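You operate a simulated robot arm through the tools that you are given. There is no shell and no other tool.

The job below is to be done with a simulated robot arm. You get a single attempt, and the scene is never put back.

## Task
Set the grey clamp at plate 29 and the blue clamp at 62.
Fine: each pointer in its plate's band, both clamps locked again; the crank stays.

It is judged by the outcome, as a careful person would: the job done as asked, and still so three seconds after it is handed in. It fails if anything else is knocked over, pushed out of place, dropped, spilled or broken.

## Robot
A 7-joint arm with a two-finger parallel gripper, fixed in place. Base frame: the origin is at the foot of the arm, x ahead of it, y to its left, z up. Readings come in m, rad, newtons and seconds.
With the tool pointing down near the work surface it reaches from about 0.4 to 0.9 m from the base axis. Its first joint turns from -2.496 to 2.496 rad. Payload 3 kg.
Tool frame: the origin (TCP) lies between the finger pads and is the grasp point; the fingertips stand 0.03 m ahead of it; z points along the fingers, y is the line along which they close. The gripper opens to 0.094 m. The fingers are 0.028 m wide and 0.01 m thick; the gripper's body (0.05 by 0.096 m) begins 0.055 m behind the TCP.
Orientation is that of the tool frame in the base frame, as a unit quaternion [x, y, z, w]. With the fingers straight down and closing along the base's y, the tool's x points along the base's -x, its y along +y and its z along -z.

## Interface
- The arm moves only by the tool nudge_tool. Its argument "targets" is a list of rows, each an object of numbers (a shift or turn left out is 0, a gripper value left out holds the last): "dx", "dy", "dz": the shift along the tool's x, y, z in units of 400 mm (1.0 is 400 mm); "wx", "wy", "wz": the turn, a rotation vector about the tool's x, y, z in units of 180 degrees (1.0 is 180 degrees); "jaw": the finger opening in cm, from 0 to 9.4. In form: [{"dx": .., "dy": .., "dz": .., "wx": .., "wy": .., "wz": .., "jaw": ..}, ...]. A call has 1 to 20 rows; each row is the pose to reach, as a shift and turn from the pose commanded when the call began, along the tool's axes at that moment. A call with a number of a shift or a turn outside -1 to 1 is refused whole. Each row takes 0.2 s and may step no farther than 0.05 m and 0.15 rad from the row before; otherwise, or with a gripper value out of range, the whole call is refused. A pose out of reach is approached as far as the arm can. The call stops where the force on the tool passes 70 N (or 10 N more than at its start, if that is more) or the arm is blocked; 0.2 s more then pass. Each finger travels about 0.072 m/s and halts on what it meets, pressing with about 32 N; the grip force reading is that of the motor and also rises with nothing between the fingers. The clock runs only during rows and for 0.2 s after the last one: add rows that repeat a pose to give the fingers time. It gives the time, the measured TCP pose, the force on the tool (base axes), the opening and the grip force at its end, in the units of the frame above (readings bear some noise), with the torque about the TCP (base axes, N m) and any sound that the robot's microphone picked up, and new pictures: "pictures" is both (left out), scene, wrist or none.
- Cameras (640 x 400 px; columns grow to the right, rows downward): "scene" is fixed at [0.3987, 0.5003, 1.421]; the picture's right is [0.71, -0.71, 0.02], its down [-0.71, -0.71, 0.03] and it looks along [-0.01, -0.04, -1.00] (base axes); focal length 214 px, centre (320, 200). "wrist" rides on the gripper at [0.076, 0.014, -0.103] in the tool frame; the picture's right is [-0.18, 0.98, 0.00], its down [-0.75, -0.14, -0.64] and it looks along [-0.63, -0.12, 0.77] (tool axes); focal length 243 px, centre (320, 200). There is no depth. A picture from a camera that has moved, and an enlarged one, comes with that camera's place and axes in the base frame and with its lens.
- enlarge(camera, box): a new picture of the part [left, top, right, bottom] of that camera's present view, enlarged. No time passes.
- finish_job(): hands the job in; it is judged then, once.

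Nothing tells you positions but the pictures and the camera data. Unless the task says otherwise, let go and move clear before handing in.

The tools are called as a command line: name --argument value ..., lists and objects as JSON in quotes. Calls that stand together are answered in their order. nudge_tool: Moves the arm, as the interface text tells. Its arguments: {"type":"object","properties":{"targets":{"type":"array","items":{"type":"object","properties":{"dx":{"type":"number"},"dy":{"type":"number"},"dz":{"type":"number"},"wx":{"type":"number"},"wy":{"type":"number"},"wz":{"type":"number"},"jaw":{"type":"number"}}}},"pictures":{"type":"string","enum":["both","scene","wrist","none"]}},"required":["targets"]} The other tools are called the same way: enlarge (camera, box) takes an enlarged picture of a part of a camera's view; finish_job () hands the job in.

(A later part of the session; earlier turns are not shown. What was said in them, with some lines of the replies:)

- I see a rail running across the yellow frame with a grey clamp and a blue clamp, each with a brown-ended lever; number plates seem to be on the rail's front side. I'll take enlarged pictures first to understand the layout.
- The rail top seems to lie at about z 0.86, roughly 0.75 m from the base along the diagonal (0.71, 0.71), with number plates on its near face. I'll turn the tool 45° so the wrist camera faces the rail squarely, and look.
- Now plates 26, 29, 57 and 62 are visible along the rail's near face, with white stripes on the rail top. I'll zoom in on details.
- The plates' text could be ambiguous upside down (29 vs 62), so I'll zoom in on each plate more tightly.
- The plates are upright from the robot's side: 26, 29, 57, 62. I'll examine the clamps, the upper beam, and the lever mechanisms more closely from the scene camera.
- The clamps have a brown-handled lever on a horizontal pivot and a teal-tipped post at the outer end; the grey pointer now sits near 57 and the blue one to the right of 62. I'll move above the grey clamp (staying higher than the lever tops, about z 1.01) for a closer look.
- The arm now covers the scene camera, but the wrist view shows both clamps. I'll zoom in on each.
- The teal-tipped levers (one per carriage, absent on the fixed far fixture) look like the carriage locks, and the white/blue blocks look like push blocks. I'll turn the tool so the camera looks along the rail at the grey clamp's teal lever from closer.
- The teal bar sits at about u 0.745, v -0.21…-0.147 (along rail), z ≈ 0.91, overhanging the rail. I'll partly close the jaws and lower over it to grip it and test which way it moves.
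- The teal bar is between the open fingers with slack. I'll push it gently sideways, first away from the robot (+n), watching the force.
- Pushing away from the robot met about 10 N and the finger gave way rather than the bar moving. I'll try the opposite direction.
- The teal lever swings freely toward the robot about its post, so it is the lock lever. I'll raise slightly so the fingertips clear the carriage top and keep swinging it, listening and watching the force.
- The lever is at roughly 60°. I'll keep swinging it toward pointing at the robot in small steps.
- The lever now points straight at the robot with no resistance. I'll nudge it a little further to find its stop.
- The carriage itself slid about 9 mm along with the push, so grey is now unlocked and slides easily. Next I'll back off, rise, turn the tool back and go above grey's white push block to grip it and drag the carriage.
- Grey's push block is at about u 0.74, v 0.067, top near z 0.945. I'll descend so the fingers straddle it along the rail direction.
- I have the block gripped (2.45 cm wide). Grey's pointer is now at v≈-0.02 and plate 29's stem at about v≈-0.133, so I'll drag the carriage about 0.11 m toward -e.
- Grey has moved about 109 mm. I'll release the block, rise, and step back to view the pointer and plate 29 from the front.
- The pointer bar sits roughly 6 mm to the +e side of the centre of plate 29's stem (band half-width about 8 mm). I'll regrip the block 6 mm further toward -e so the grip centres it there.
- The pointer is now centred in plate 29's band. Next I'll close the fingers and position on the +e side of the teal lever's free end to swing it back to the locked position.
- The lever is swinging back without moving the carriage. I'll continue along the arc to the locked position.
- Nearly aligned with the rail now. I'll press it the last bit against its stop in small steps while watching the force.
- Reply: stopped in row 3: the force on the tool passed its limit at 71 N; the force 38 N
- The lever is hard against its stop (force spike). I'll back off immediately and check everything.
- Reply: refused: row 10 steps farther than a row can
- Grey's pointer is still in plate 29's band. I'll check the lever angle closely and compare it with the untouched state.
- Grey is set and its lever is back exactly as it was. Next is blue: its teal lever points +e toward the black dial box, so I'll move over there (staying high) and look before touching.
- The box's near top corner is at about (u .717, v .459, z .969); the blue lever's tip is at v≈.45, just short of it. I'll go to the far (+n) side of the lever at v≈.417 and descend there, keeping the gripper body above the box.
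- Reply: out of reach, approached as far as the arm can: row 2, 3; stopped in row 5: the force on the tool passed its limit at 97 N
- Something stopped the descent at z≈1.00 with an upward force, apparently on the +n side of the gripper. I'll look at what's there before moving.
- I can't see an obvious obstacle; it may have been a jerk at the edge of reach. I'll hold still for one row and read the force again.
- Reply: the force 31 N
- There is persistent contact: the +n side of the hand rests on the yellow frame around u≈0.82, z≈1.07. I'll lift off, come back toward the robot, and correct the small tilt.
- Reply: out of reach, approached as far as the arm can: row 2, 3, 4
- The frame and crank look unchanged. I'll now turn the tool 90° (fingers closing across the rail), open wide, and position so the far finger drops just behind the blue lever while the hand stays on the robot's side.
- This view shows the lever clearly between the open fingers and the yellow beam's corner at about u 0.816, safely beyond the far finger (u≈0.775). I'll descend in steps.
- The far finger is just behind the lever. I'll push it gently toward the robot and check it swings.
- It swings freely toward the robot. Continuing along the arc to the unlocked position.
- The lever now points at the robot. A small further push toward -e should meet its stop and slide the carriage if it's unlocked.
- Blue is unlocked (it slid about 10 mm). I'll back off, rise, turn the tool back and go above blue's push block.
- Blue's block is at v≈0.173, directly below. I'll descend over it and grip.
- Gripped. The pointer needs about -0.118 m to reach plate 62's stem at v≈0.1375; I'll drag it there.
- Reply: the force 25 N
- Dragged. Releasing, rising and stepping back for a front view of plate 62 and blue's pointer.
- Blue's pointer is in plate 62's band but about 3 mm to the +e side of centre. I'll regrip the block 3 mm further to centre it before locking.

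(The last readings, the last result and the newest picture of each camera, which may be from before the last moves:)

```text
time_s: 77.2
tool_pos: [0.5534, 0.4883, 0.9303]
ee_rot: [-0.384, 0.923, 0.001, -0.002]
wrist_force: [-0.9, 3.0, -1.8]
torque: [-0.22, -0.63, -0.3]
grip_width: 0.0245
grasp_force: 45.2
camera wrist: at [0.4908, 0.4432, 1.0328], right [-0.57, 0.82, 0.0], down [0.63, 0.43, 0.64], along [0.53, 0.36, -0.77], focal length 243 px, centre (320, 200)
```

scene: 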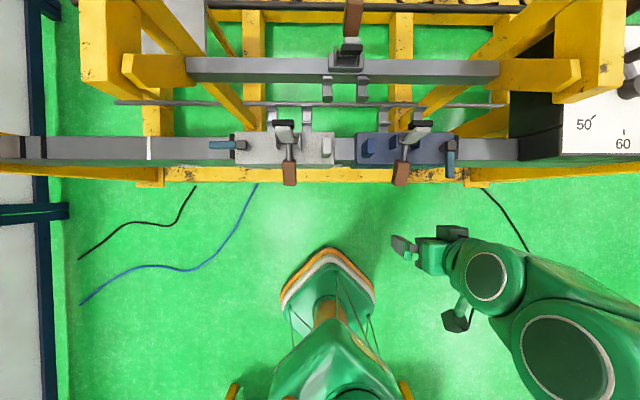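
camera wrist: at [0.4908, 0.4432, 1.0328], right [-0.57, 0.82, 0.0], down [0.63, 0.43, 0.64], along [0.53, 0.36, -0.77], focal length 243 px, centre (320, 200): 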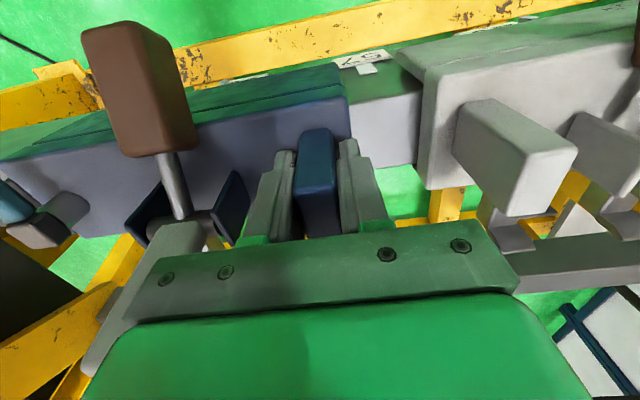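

nudge_tool --targets '[{"jaw": 5.0}, {"jaw": 5.0}, {"dz": -0.05}, {"dz": -0.15}, {"dz": -0.27}, {"dz": -0.38}, {"dz": -0.38, "dx": 0.1, "dy": -0.04, "jaw": 9.4}, {"dz": -0.38, "dx": 0.2, "dy": -0.08}, {"dz": -0.38, "dx": 0.3, "dy": -0.12}, {"dz": -0.38, "dx": 0.4, "dy": -0.16}, {"dz": -0.38, "dx": 0.5, "dy": -0.2}, {"dz": -0.3, "dx": 0.5, "dy": -0.22}, {"dz": -0.2, "dx": 0.5, "dy": -0.22}, {"dz": -0.2, "dx": 0.5, "dy": -0.22}]'

enlarge --camera "wrist" --box '[320, 160, 364, 190]'

enlarge --camera "scene" --box '[340, 100, 500, 200]'

```text
time_s: 80.2
tool_pos: [0.4736, 0.2846, 1.0127]
ee_rot: [-0.384, 0.924, 0.001, -0.002]
wrist_force: [0.3, -0.2, -0.7]
torque: [-0.01, 0.0, 0.01]
grip_width: 0.0938
grasp_force: 0.0
camera wrist: at [0.4102, 0.24, 1.1148], right [-0.57, 0.82, 0.0], down [0.63, 0.43, 0.64], along [0.53, 0.36, -0.77], focal length 243 px, centre (320, 200)
```

scene: 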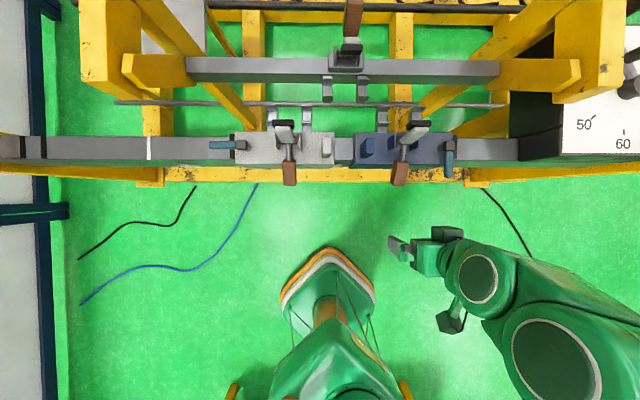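
wrist: 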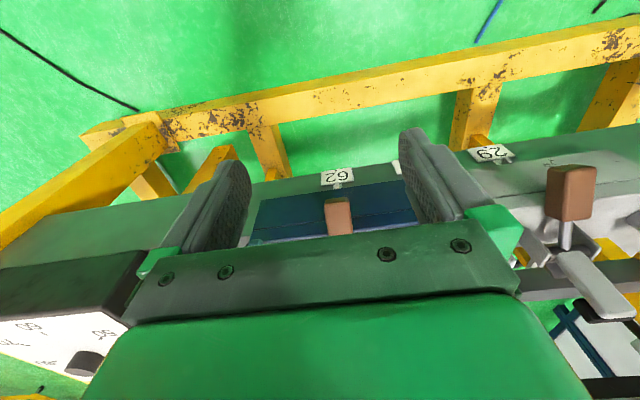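

```text
13.33 times, centred on (342, 175) of wrist
camera zoom: at [0.4102, 0.24, 1.1148], right [-0.57, 0.82, 0.0], down [0.63, 0.43, 0.64], along [0.53, 0.36, -0.77], focal length 3235 px, centre (27, 533)
```

zoom: 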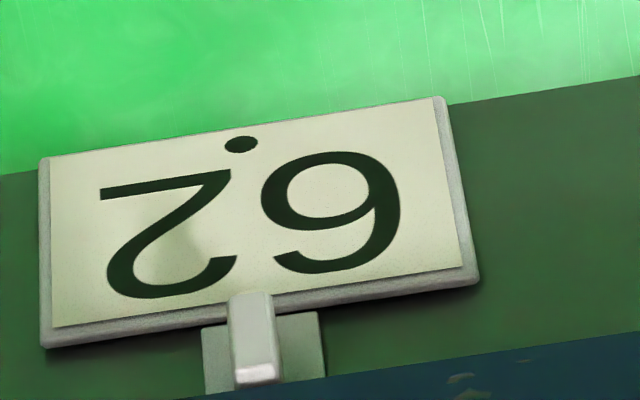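

```text
4.00 times, centred on (420, 150) of scene
camera zoom: at [0.3987, 0.5003, 1.421], right [0.71, -0.71, 0.02], down [-0.71, -0.71, 0.03], along [-0.01, -0.04, -1.0], focal length 858 px, centre (-80, 400)
```

zoom: 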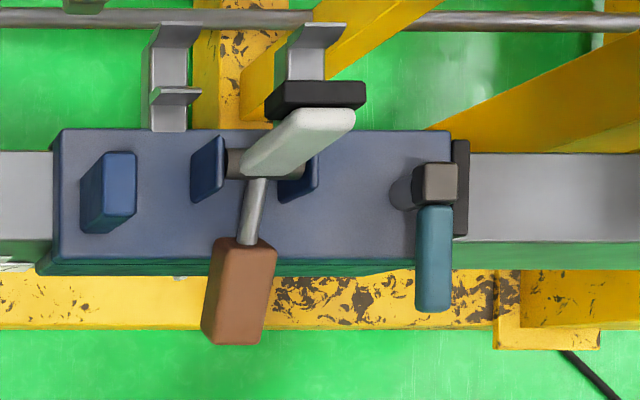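

Blue's pointer is now centred in plate 62's band. I'll close the fingers and move to the -e side of blue's lever tip to swing it back.

nudge_tool --targets '[{"dy": -0.1, "jaw": 0}, {"dy": -0.2, "dx": -0.05}, {"dy": -0.2, "dx": -0.15}, {"dy": -0.2, "dx": -0.26}, {"dy": -0.2, "dx": -0.36}, {"dy": -0.2, "dx": -0.386, "dz": 0.05}, {"dy": -0.2, "dx": -0.386, "dz": 0.14}, {"dy": -0.2, "dx": -0.386, "dz": 0.212}, {"dy": -0.2, "dx": -0.386, "dz": 0.212}]'

enlarge --camera "wrist" --box '[200, 60, 440, 240]'

```text
time_s: 82.2
tool_pos: [0.6433, 0.3316, 0.9287]
ee_rot: [-0.384, 0.923, 0.0, 0.0]
wrist_force: [-5.7, -3.4, 32.8]
torque: [-0.28, -0.27, -0.06]
grip_width: 0.0
grasp_force: 31.8
camera wrist: at [0.5791, 0.288, 1.0302], right [-0.57, 0.82, 0.0], down [0.63, 0.43, 0.64], along [0.53, 0.36, -0.77], focal length 243 px, centre (320, 200)
```

scene: 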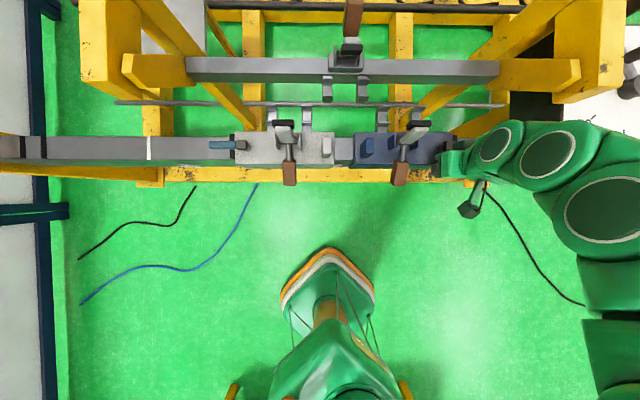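
wrist: 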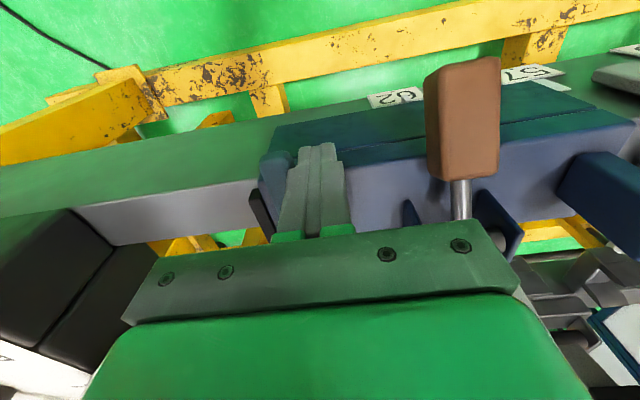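

```text
2.22 times, centred on (320, 150) of wrist
camera zoom: at [0.5791, 0.288, 1.0302], right [-0.57, 0.82, 0.0], down [0.63, 0.43, 0.64], along [0.53, 0.36, -0.77], focal length 539 px, centre (320, 311)
```

zoom: 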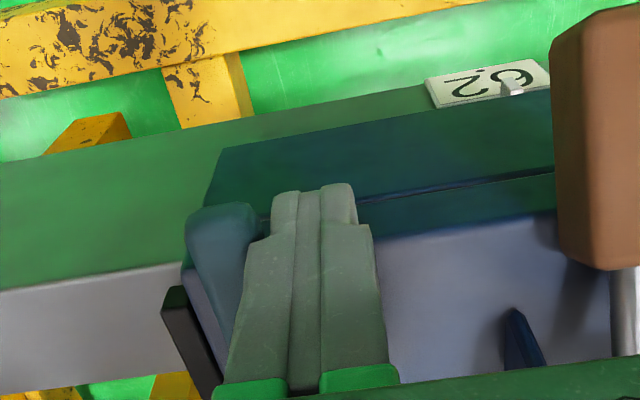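

There's an unexpected 33 N upward force, so a fingertip seems to be resting on something. I'll lift 1 cm, shift slightly away from the lever and check.

nudge_tool --targets '[{"dz": -0.012}, {"dz": -0.025}, {"dz": -0.05}, {"dz": -0.05, "dy": 0.02}, {"dz": -0.05, "dy": 0.02}]'

enlarge --camera "wrist" --box '[200, 60, 440, 240]'

enlarge --camera "scene" --box '[340, 100, 500, 200]'

```text
time_s: 83.4
tool_pos: [0.6363, 0.3414, 0.947]
ee_rot: [-0.383, 0.924, 0.001, -0.002]
wrist_force: [0.5, 0.6, -0.5]
torque: [0.03, 0.0, -0.01]
grip_width: 0.0
grasp_force: 32.1
camera wrist: at [0.5721, 0.2967, 1.0492], right [-0.57, 0.82, 0.0], down [0.63, 0.43, 0.64], along [0.53, 0.36, -0.77], focal length 243 px, centre (320, 200)
```

scene: 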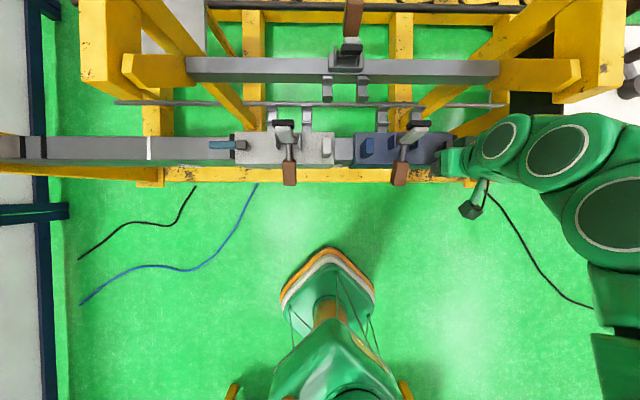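
wrist: 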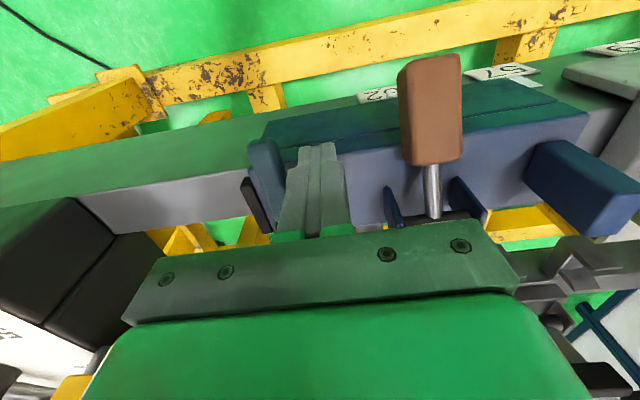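

```text
2.22 times, centred on (320, 150) of wrist
camera zoom: at [0.5721, 0.2967, 1.0492], right [-0.57, 0.82, 0.0], down [0.63, 0.43, 0.64], along [0.53, 0.36, -0.77], focal length 539 px, centre (320, 311)
```

zoom: 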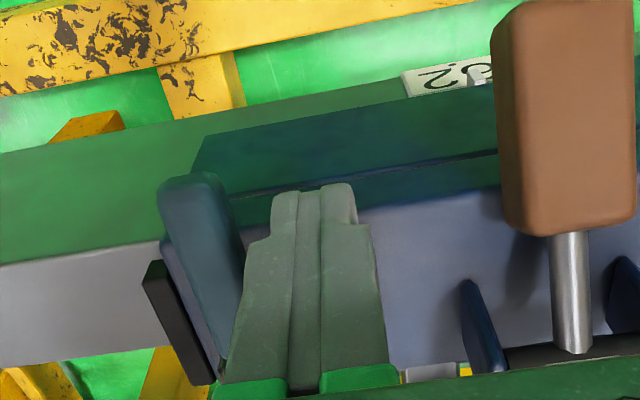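

```text
4.00 times, centred on (420, 150) of scene
camera zoom: at [0.3987, 0.5003, 1.421], right [0.71, -0.71, 0.02], down [-0.71, -0.71, 0.03], along [-0.01, -0.04, -1.0], focal length 858 px, centre (-80, 400)
```

zoom: 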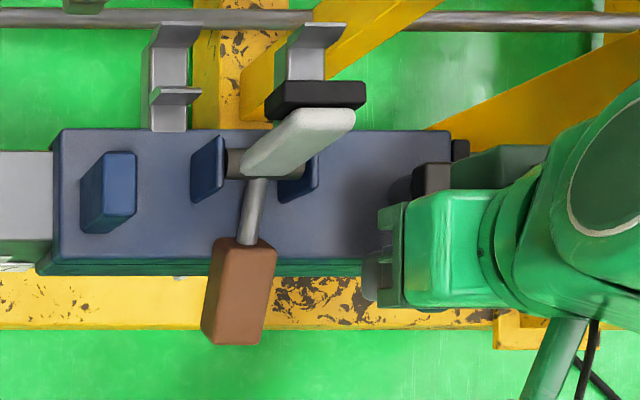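

nudge_tool --targets '[{"dz": 0.01}, {"dz": 0.02}, {"dz": 0.03}, {"dz": 0.035}, {"dz": 0.035}]' --pictures "wrist"

enlarge --camera "wrist" --box '[200, 60, 440, 240]'

```text
time_s: 84.6
tool_pos: [0.6367, 0.3432, 0.9317]
ee_rot: [-0.384, 0.924, 0.001, -0.002]
wrist_force: [-0.6, -0.2, 0.8]
torque: [0.06, 0.03, 0.02]
grip_width: 0.0003
grasp_force: 32.0
camera wrist: at [0.5731, 0.2982, 1.0341], right [-0.57, 0.82, 0.0], down [0.63, 0.43, 0.64], along [0.53, 0.36, -0.77], focal length 243 px, centre (320, 200)
```

wrist: 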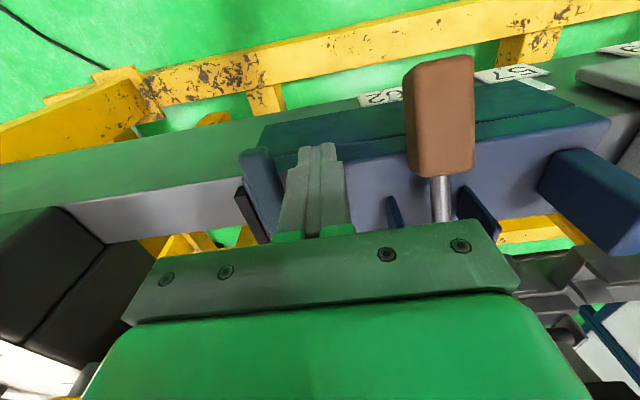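

```text
2.22 times, centred on (320, 150) of wrist
camera zoom: at [0.5731, 0.2982, 1.0341], right [-0.57, 0.82, 0.0], down [0.63, 0.43, 0.64], along [0.53, 0.36, -0.77], focal length 539 px, centre (320, 311)
```

zoom: 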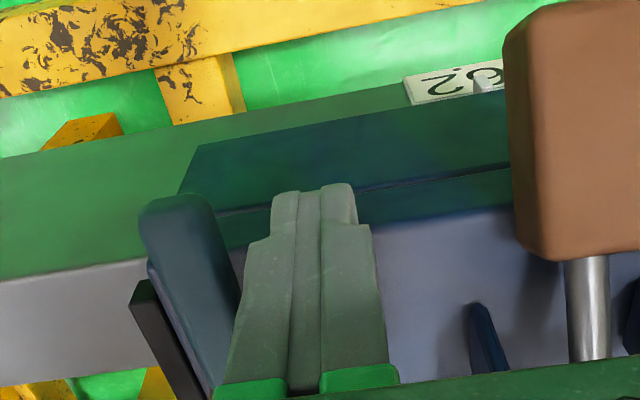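

No force now. I'll sweep the lever along its arc toward +e, first part only.

nudge_tool --targets '[{"dx": 0.003, "dy": -0.015}, {"dx": 0.007, "dy": -0.03}, {"dx": 0.011, "dy": -0.045}, {"dx": 0.015, "dy": -0.06}, {"dx": 0.017, "dy": -0.074}, {"dx": 0.019, "dy": -0.087}, {"dx": 0.018, "dy": -0.101}, {"dx": 0.017, "dy": -0.114}, {"dx": 0.015, "dy": -0.127}, {"dx": 0.0135, "dy": -0.1395}, {"dx": 0.0135, "dy": -0.1395}]'

enlarge --camera "scene" --box '[340, 100, 500, 200]'

enlarge --camera "wrist" --box '[200, 60, 440, 240]'

```text
time_s: 87.0
tool_pos: [0.672, 0.2988, 0.9322]
ee_rot: [-0.384, 0.923, 0.0, -0.003]
wrist_force: [-0.3, -0.8, 0.0]
torque: [0.03, -0.02, 0.01]
grip_width: 0.0002
grasp_force: 31.9
camera wrist: at [0.609, 0.2546, 1.0347], right [-0.57, 0.82, 0.0], down [0.63, 0.43, 0.64], along [0.53, 0.36, -0.77], focal length 243 px, centre (320, 200)
```

scene: 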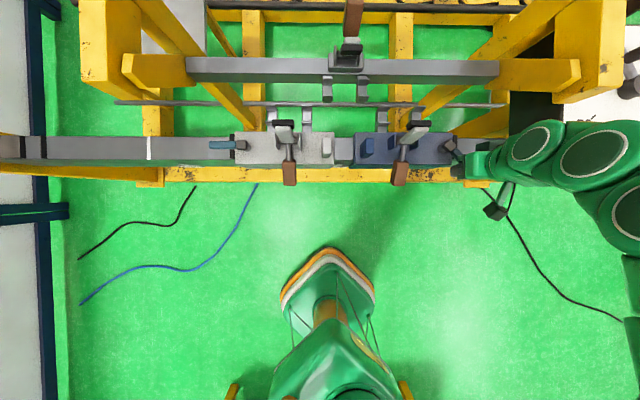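
wrist: 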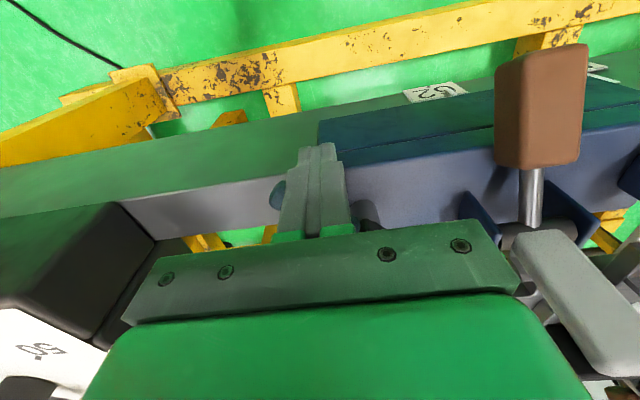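

```text
4.00 times, centred on (420, 150) of scene
camera zoom: at [0.3987, 0.5003, 1.421], right [0.71, -0.71, 0.02], down [-0.71, -0.71, 0.03], along [-0.01, -0.04, -1.0], focal length 858 px, centre (-80, 400)
```

zoom: 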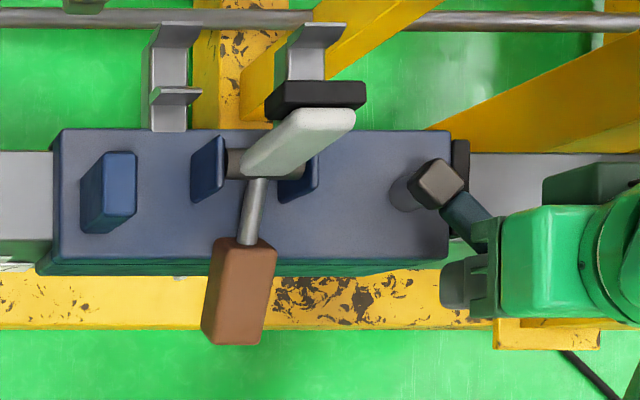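

```text
2.22 times, centred on (320, 150) of wrist
camera zoom: at [0.609, 0.2546, 1.0347], right [-0.57, 0.82, 0.0], down [0.63, 0.43, 0.64], along [0.53, 0.36, -0.77], focal length 539 px, centre (320, 311)
```

zoom: 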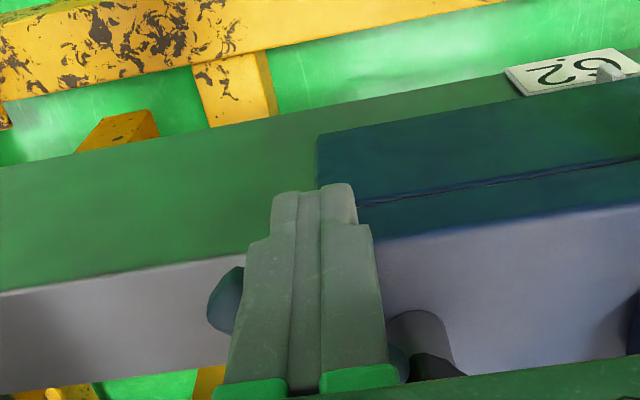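

Halfway, with the carriage unmoved. Finishing the swing to alignment with the rail.

nudge_tool --targets '[{"dx": -0.007, "dy": -0.014}, {"dx": -0.015, "dy": -0.028}, {"dx": -0.023, "dy": -0.041}, {"dx": -0.0315, "dy": -0.053}, {"dx": -0.044, "dy": -0.064}, {"dx": -0.056, "dy": -0.074}, {"dx": -0.067, "dy": -0.082}, {"dx": -0.076, "dy": -0.088}, {"dx": -0.08, "dy": -0.088}, {"dx": -0.08, "dy": -0.088}]'

enlarge --camera "scene" --box '[340, 100, 500, 200]'

```text
time_s: 89.2
tool_pos: [0.7196, 0.2954, 0.9326]
ee_rot: [-0.384, 0.924, 0.0, -0.002]
wrist_force: [0.1, -0.8, 0.3]
torque: [-0.03, -0.01, 0.0]
grip_width: 0.0002
grasp_force: 32.2
camera wrist: at [0.6554, 0.2515, 1.0348], right [-0.57, 0.82, 0.0], down [0.63, 0.43, 0.64], along [0.53, 0.36, -0.77], focal length 243 px, centre (320, 200)
```

scene: 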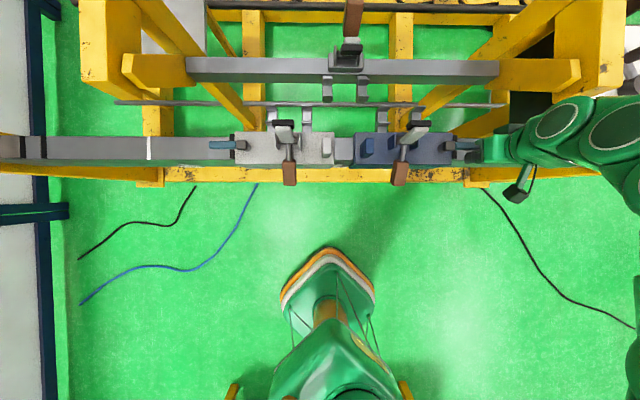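
wrist: 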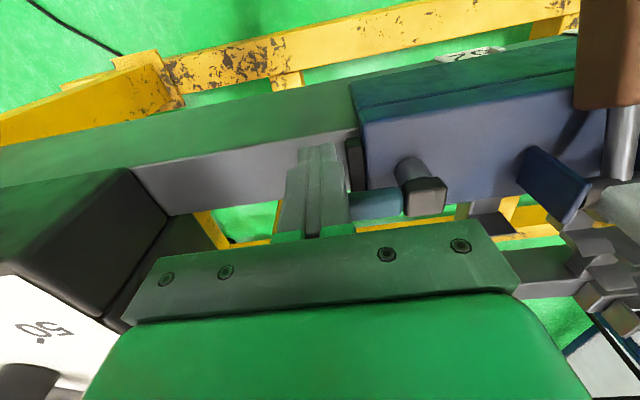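

```text
4.00 times, centred on (420, 150) of scene
camera zoom: at [0.3987, 0.5003, 1.421], right [0.71, -0.71, 0.02], down [-0.71, -0.71, 0.03], along [-0.01, -0.04, -1.0], focal length 858 px, centre (-80, 400)
```

zoom: 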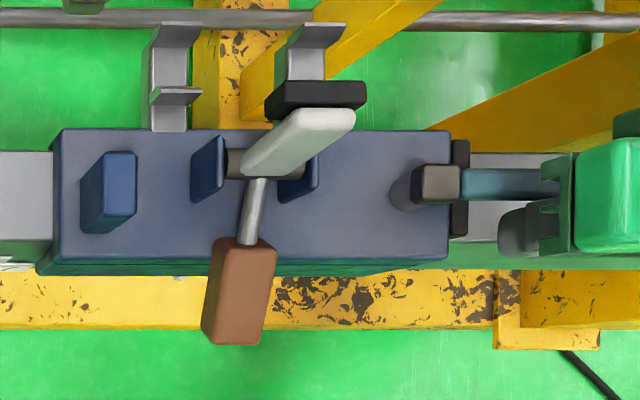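

Nearly aligned. I'll press +n in ~1 mm steps and watch for the stop's resistance.

nudge_tool --targets '[{"dx": -0.003}, {"dx": -0.006}, {"dx": -0.006}]' --pictures "none"

```text
time_s: 90.0
tool_pos: [0.7204, 0.2973, 0.9311]
ee_rot: [-0.384, 0.923, 0.001, -0.002]
wrist_force: [-0.8, 0.1, -0.2]
torque: [-0.02, -0.01, 0.0]
grip_width: 0.0
grasp_force: 32.3
```

nudge_tool --targets '[{"dx": -0.0025}, {"dx": -0.005}, {"dx": -0.005}]' --pictures "none"

```text
time_s: 90.8
tool_pos: [0.7219, 0.2992, 0.9301]
ee_rot: [-0.384, 0.924, 0.001, -0.002]
wrist_force: [-0.9, -1.1, -0.1]
torque: [-0.02, 0.0, -0.02]
grip_width: 0.0001
grasp_force: 31.6
```

nudge_tool --targets '[{"dx": -0.0025}, {"dx": -0.0025}]' --pictures "none"

```text
time_s: 91.4
tool_pos: [0.7222, 0.2989, 0.9312]
ee_rot: [-0.383, 0.924, 0.001, -0.002]
wrist_force: [-7.3, -8.0, 2.5]
torque: [-0.06, 0.0, 0.02]
grip_width: 0.0
grasp_force: 31.5
```

The stop is reached (about 11 N). One more half-millimetre to seat it firmly, then I'll back off and inspect.

nudge_tool --targets '[{"dx": -0.0015}, {"dx": -0.0015}]' --pictures "none"

nudge_tool --targets '[{"dx": 0.01}, {"dx": 0.03}, {"dx": 0.06}, {"dx": 0.06, "dz": -0.08}, {"dx": 0.06, "dz": -0.18}, {"dx": 0.06, "dz": -0.28}, {"dx": 0.16, "dz": -0.28}, {"dx": 0.26, "dz": -0.28, "dy": 0.04}, {"dx": 0.36, "dz": -0.28, "dy": 0.09}, {"dx": 0.42, "dz": -0.25, "dy": 0.17}, {"dx": 0.45, "dz": -0.21, "dy": 0.26}, {"dx": 0.45, "dz": -0.21, "dy": 0.36, "jaw": 9.4}, {"dx": 0.45, "dz": -0.21, "dy": 0.4}, {"dx": 0.45, "dz": -0.21, "dy": 0.4}]'

enlarge --camera "scene" --box '[340, 100, 500, 200]'

enlarge --camera "wrist" --box '[260, 130, 400, 220]'

```text
time_s: 92.0
tool_pos: [0.7222, 0.2988, 0.932]
ee_rot: [-0.384, 0.923, 0.001, -0.003]
wrist_force: [-16.3, -24.2, 3.7]
torque: [-0.14, 0.03, -0.03]
grip_width: 0.0001
grasp_force: 32.0
```

```text
time_s: 95.0
tool_pos: [0.4843, 0.2855, 1.0192]
ee_rot: [-0.383, 0.924, 0.002, -0.003]
wrist_force: [-0.5, -0.5, -0.4]
torque: [-0.01, 0.0, 0.0]
grip_width: 0.094
grasp_force: 0.1
camera wrist: at [0.4211, 0.2419, 1.1211], right [-0.57, 0.82, 0.0], down [0.63, 0.43, 0.64], along [0.53, 0.36, -0.77], focal length 243 px, centre (320, 200)
```

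scene: 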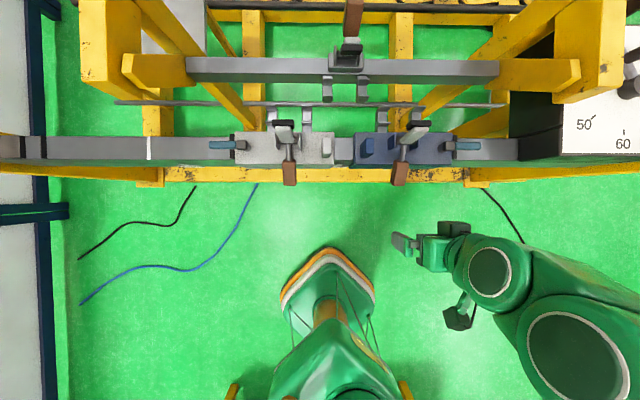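
wrist: 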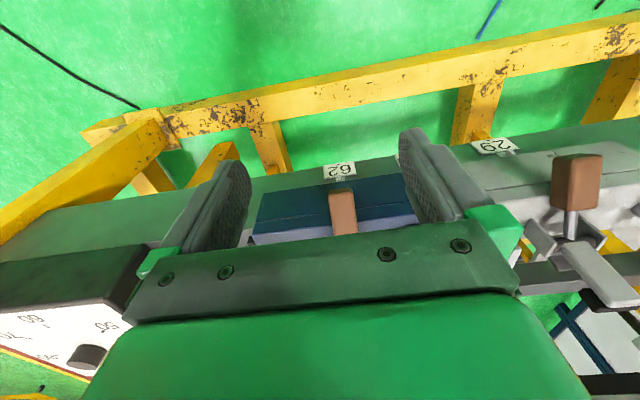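

```text
4.00 times, centred on (420, 150) of scene
camera zoom: at [0.3987, 0.5003, 1.421], right [0.71, -0.71, 0.02], down [-0.71, -0.71, 0.03], along [-0.01, -0.04, -1.0], focal length 858 px, centre (-80, 400)
```

zoom: 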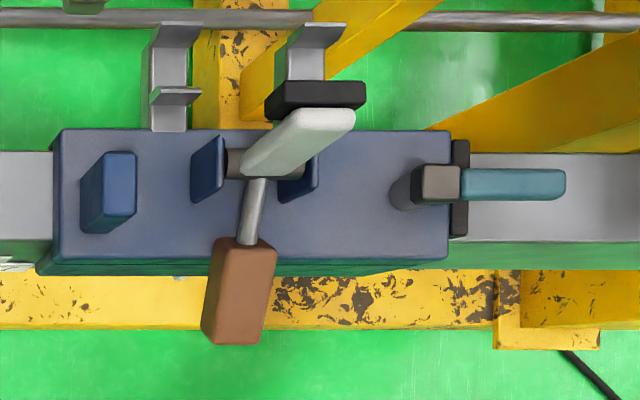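

```text
4.44 times, centred on (330, 175) of wrist
camera zoom: at [0.4211, 0.2419, 1.1211], right [-0.57, 0.82, 0.0], down [0.63, 0.43, 0.64], along [0.53, 0.36, -0.77], focal length 1078 px, centre (276, 311)
```

zoom: 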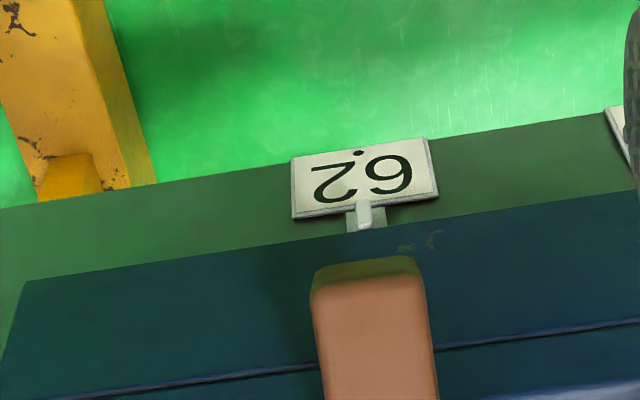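

Blue's lever is back along the rail and the pointer is centred on 62. To be sure both clamps really hold, I'll lower the closed fingers into the gap between the two push blocks and nudge each block very gently.

nudge_tool --targets '[{"dz": -0.09, "jaw": 0}, {"dz": -0.18, "dy": 0.06}, {"dz": -0.18, "dx": -0.08, "dy": 0.13}, {"dz": -0.18, "dx": -0.16, "dy": 0.2}, {"dz": -0.18, "dx": -0.24, "dy": 0.27}, {"dz": -0.18, "dx": -0.33, "dy": 0.33}, {"dz": -0.18, "dx": -0.43, "dy": 0.3515}, {"dz": -0.18, "dx": -0.49, "dy": 0.3515}, {"dz": -0.08, "dx": -0.49, "dy": 0.3515}, {"dz": 0.02, "dx": -0.49, "dy": 0.3515}, {"dz": 0.12, "dx": -0.49, "dy": 0.3515}, {"dz": 0.18, "dx": -0.49, "dy": 0.3515}, {"dz": 0.205, "dx": -0.49, "dy": 0.3515}, {"dz": 0.205, "dx": -0.49, "dy": 0.3515}]'

enlarge --camera "wrist" --box '[160, 60, 480, 240]'

```text
time_s: 98.0
tool_pos: [0.5228, 0.5239, 0.9344]
ee_rot: [-0.383, 0.924, 0.002, -0.002]
wrist_force: [0.2, 0.4, -0.5]
torque: [0.01, 0.04, 0.01]
grip_width: 0.0
grasp_force: 31.9
camera wrist: at [0.4593, 0.4799, 1.0365], right [-0.57, 0.82, 0.0], down [0.63, 0.43, 0.64], along [0.53, 0.36, -0.77], focal length 243 px, centre (320, 200)
```

scene: 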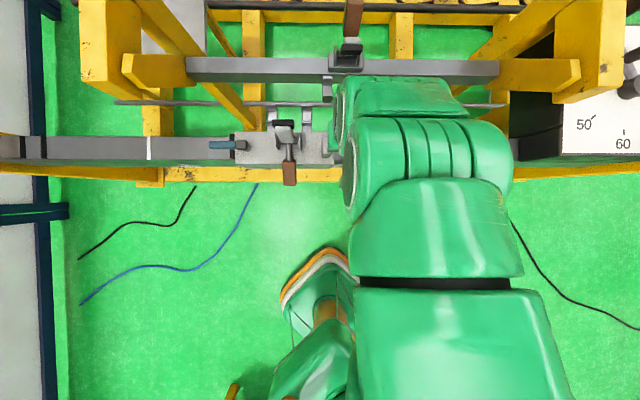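
wrist: 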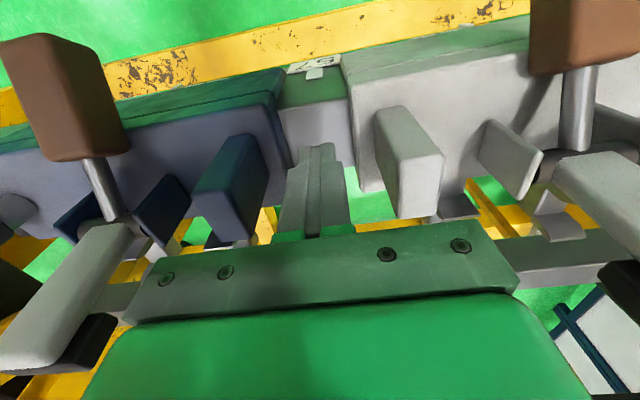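

```text
2.00 times, centred on (320, 150) of wrist
camera zoom: at [0.4593, 0.4799, 1.0365], right [-0.57, 0.82, 0.0], down [0.63, 0.43, 0.64], along [0.53, 0.36, -0.77], focal length 485 px, centre (320, 300)
```

zoom: 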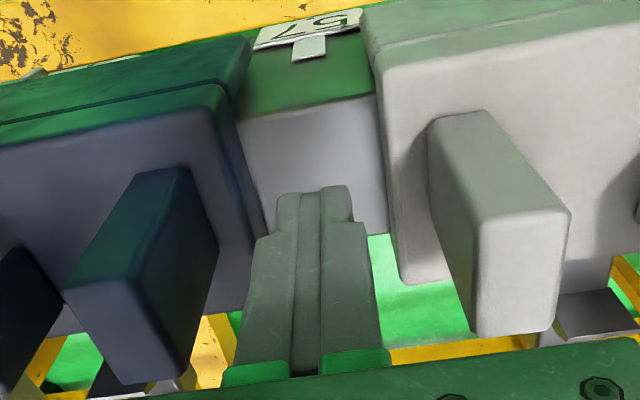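

The fingers are between the blocks. First a gentle push toward the blue block (+e), in millimetre steps.

nudge_tool --targets '[{"dy": -0.02}, {"dy": -0.04}, {"dy": -0.05}, {"dy": -0.055}, {"dy": -0.055}]' --pictures "none"

```text
time_s: 99.2
tool_pos: [0.5387, 0.5089, 0.9342]
ee_rot: [-0.384, 0.923, 0.001, -0.003]
wrist_force: [-0.2, -0.5, 0.0]
torque: [-0.02, 0.01, -0.02]
grip_width: 0.0002
grasp_force: 32.3
```

nudge_tool --targets '[{"dy": -0.0025}, {"dy": -0.005}, {"dy": -0.0075}, {"dy": -0.0075}]' --pictures "none"

```text
time_s: 100.2
tool_pos: [0.5399, 0.5074, 0.9349]
ee_rot: [-0.384, 0.924, 0.001, -0.002]
wrist_force: [-2.7, 3.5, -0.6]
torque: [-0.04, -0.02, -0.07]
grip_width: 0.0001
grasp_force: 32.0
```

nudge_tool --targets '[{"dy": -0.0015}, {"dy": -0.003}, {"dy": -0.003}]' --pictures "none"

```text
time_s: 101.0
tool_pos: [0.5401, 0.506, 0.9353]
ee_rot: [-0.384, 0.923, 0.002, -0.001]
wrist_force: [-7.0, 19.8, 0.1]
torque: [-0.33, -0.13, -0.18]
grip_width: 0.0
grasp_force: 31.4
```

Blue resists 19 N without sliding — it is locked. Now the same check on grey in the other direction.

nudge_tool --targets '[{"dy": 0.02}, {"dy": 0.05}, {"dy": 0.08}, {"dy": 0.1}, {"dy": 0.108}, {"dy": 0.108}]' --pictures "none"

```text
time_s: 102.4
tool_pos: [0.5105, 0.5362, 0.9335]
ee_rot: [-0.383, 0.924, 0.001, -0.002]
wrist_force: [0.2, 0.3, 0.3]
torque: [-0.02, -0.02, 0.0]
grip_width: 0.0003
grasp_force: 31.8
```

nudge_tool --targets '[{"dy": 0.003}, {"dy": 0.006}, {"dy": 0.009}, {"dy": 0.009}]' --pictures "none"

```text
time_s: 103.4
tool_pos: [0.5078, 0.5386, 0.9342]
ee_rot: [-0.383, 0.924, 0.001, -0.002]
wrist_force: [0.0, -0.2, 0.5]
torque: [0.0, -0.02, 0.04]
grip_width: 0.0001
grasp_force: 32.0
```

nudge_tool --targets '[{"dy": 0.003}, {"dy": 0.006}, {"dy": 0.006}]' --pictures "none"

```text
time_s: 104.2
tool_pos: [0.507, 0.54, 0.9351]
ee_rot: [-0.383, 0.924, 0.0, -0.003]
wrist_force: [8.7, -14.5, 3.4]
torque: [0.08, 0.07, -0.02]
grip_width: 0.0
grasp_force: 32.1
```

Grey also holds against 16 N. Backing off to the middle, rising, and stepping back for a final check of both pointers.

nudge_tool --targets '[{"dy": -0.03}, {"dy": -0.06}, {"dy": -0.06, "dz": -0.08}, {"dy": -0.06, "dz": -0.18}, {"dy": -0.06, "dz": -0.28}, {"dy": -0.06, "dz": -0.38}, {"dy": -0.06, "dz": -0.38, "dx": 0.1}, {"dy": -0.06, "dz": -0.38, "dx": 0.2}, {"dy": -0.06, "dz": -0.38, "dx": 0.3}, {"dy": -0.06, "dz": -0.38, "dx": 0.4, "jaw": 9.4}, {"dy": -0.06, "dz": -0.36, "dx": 0.5}, {"dy": -0.06, "dz": -0.27, "dx": 0.52}, {"dy": -0.06, "dz": -0.22, "dx": 0.52}, {"dy": -0.06, "dz": -0.22, "dx": 0.52}]'

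enlarge --camera "scene" --box '[200, 90, 500, 200]'

enlarge --camera "wrist" --box '[230, 140, 430, 220]'

```text
time_s: 107.2
tool_pos: [0.3756, 0.3752, 1.0227]
ee_rot: [-0.384, 0.923, 0.001, -0.001]
wrist_force: [0.5, -0.3, 0.0]
torque: [0.0, 0.01, 0.01]
grip_width: 0.094
grasp_force: 0.1
camera wrist: at [0.3125, 0.3296, 1.126], right [-0.57, 0.82, 0.0], down [0.63, 0.43, 0.64], along [0.53, 0.36, -0.77], focal length 243 px, centre (320, 200)
```

scene: 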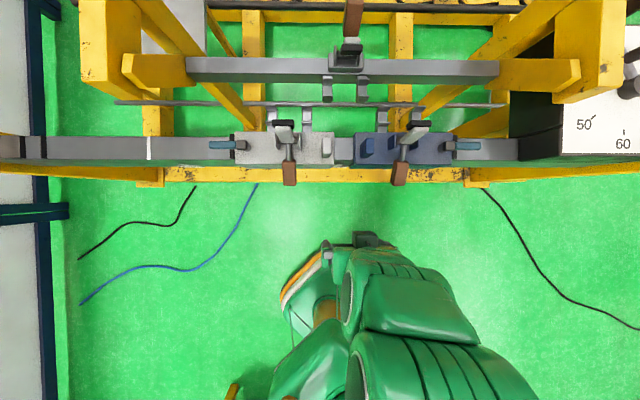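
wrist: 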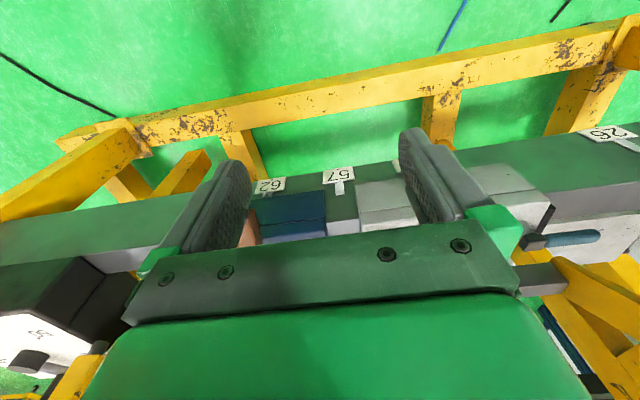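

```text
2.13 times, centred on (350, 145) of scene
camera zoom: at [0.3987, 0.5003, 1.421], right [0.71, -0.71, 0.02], down [-0.71, -0.71, 0.03], along [-0.01, -0.04, -1.0], focal length 458 px, centre (256, 317)
```

zoom: 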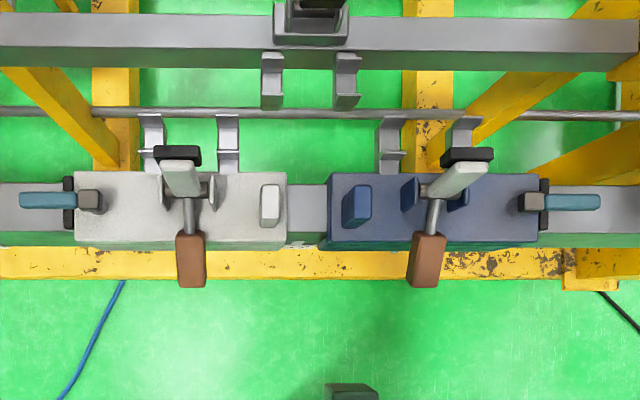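

```text
3.20 times, centred on (330, 180) of wrist
camera zoom: at [0.3125, 0.3296, 1.126], right [-0.57, 0.82, 0.0], down [0.63, 0.43, 0.64], along [0.53, 0.36, -0.77], focal length 776 px, centre (288, 264)
```

zoom: 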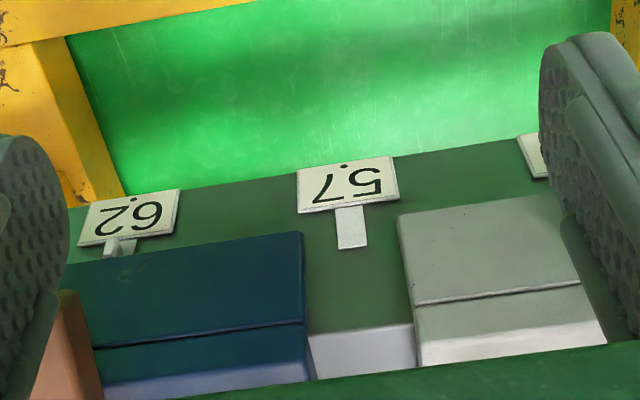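

I'll take one last front look at each pointer after the push test, grey first.

nudge_tool --targets '[{"dy": 0.1}, {"dy": 0.2}, {"dy": 0.3}, {"dy": 0.33}, {"dy": 0.33}]' --pictures "wrist"

enlarge --camera "wrist" --box '[315, 155, 375, 195]'

nudge_tool --targets '[{"dy": -0.1}, {"dy": -0.2}, {"dy": -0.3}, {"dy": -0.4}, {"dy": -0.5}, {"dy": -0.6}, {"dy": -0.66}, {"dy": -0.66}]' --pictures "both"

enlarge --camera "wrist" --box '[315, 155, 375, 195]'

enlarge --camera "scene" --box '[480, 0, 640, 200]'

```text
time_s: 108.4
tool_pos: [0.2818, 0.4669, 1.0244]
ee_rot: [-0.384, 0.924, 0.001, -0.002]
wrist_force: [-0.4, 0.3, 0.4]
torque: [0.0, 0.0, -0.02]
grip_width: 0.0939
grasp_force: 0.1
camera wrist: at [0.2183, 0.423, 1.1279], right [-0.57, 0.82, 0.0], down [0.63, 0.43, 0.64], along [0.53, 0.36, -0.77], focal length 243 px, centre (320, 200)
```

wrist: 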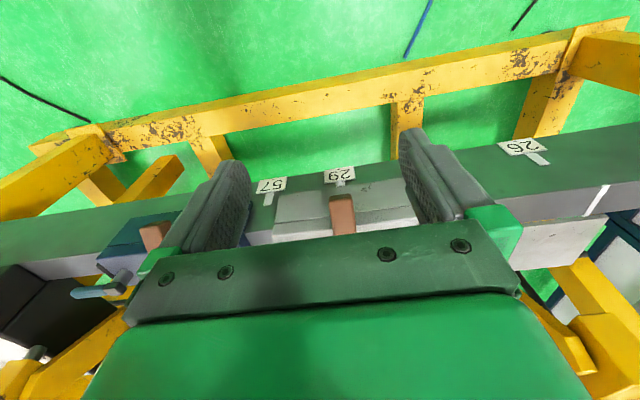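

```text
10.00 times, centred on (345, 175) of wrist
camera zoom: at [0.2183, 0.423, 1.1279], right [-0.57, 0.82, 0.0], down [0.63, 0.43, 0.64], along [0.53, 0.36, -0.77], focal length 2426 px, centre (70, 450)
```

zoom: 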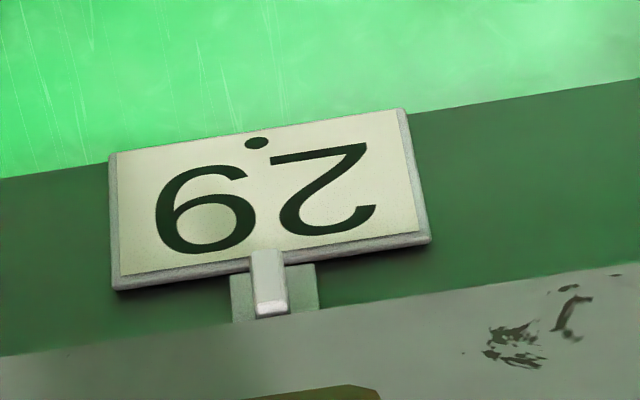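

```text
time_s: 110.2
tool_pos: [0.4702, 0.284, 1.0211]
ee_rot: [-0.384, 0.923, 0.001, -0.002]
wrist_force: [0.0, 0.0, -0.1]
torque: [0.0, -0.03, -0.02]
grip_width: 0.094
grasp_force: 0.1
camera wrist: at [0.4064, 0.24, 1.1238], right [-0.57, 0.82, 0.0], down [0.63, 0.43, 0.64], along [0.53, 0.36, -0.77], focal length 243 px, centre (320, 200)
```

scene: 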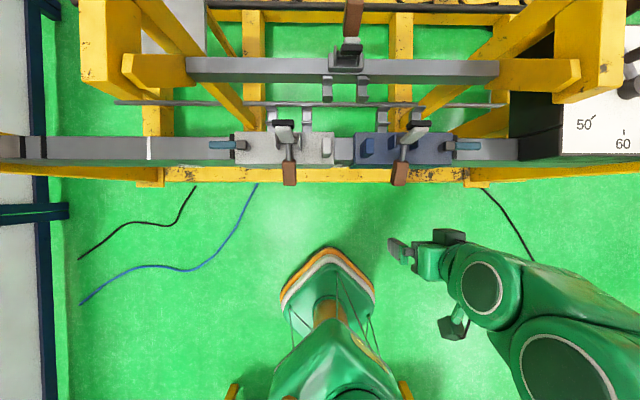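
wrist: 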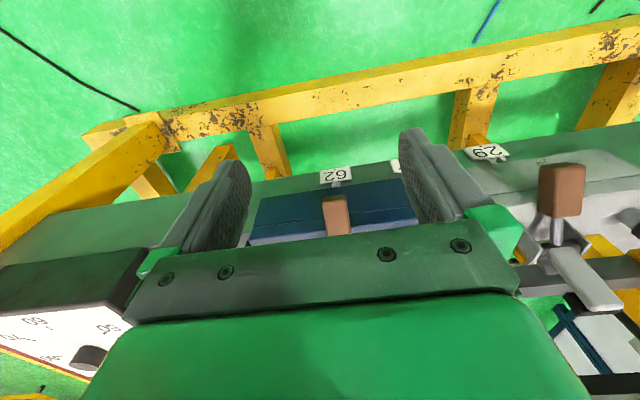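

```text
10.00 times, centred on (345, 175) of wrist
camera zoom: at [0.4064, 0.24, 1.1238], right [-0.57, 0.82, 0.0], down [0.63, 0.43, 0.64], along [0.53, 0.36, -0.77], focal length 2426 px, centre (70, 450)
```

zoom: 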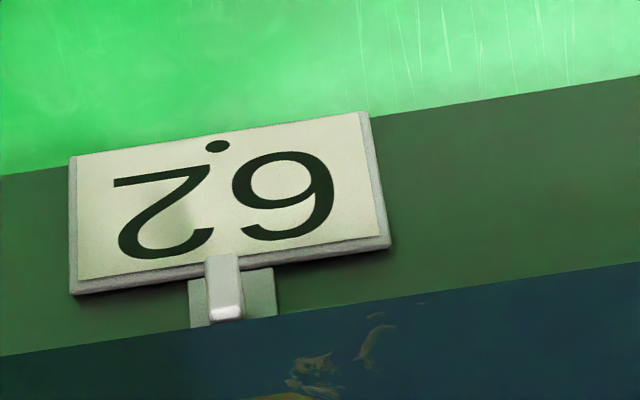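

```text
2.00 times, centred on (560, 100) of scene
camera zoom: at [0.3987, 0.5003, 1.421], right [0.71, -0.71, 0.02], down [-0.71, -0.71, 0.03], along [-0.01, -0.04, -1.0], focal length 429 px, centre (-160, 400)
```

zoom: 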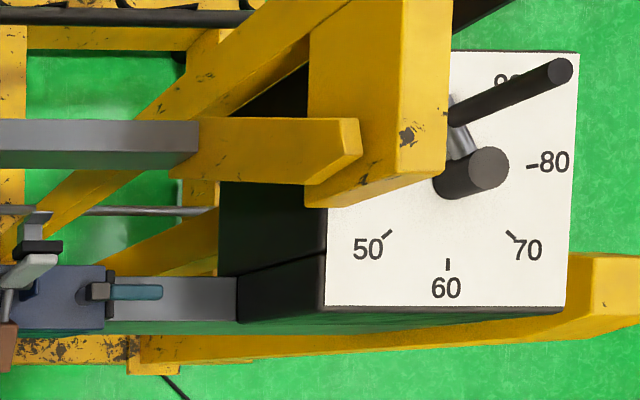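

Both pointers sit centred on their plates' stems, grey at 29 and blue at 62. Both lock levers are back along the rail and held against a push, the crank is exactly as at the start, and the arm is clear. I'm handing the job in.

finish_job

```text
The job is handed in.
```

The grey clamp is set at plate 29 and the blue clamp at 62. Each pointer is centred in its plate's band, and both clamps are locked again.

- **Locks:** I swung each teal lever back against its stop. I then pushed gently on each clamp's block. Grey held against about 16 N and blue against about 19 N, and neither moved.
- **Crank:** it looks exactly as it did at the start.
- **Contacts along the way:** two moves hit the force limit. One pressed grey's lever against its stop at about 71 N. In the other, the gripper came down on the yellow frame near the dial at about 97 N. The final pictures showed nothing shifted or knocked over.

The gripper was empty and clear of the rig when I handed the job in.
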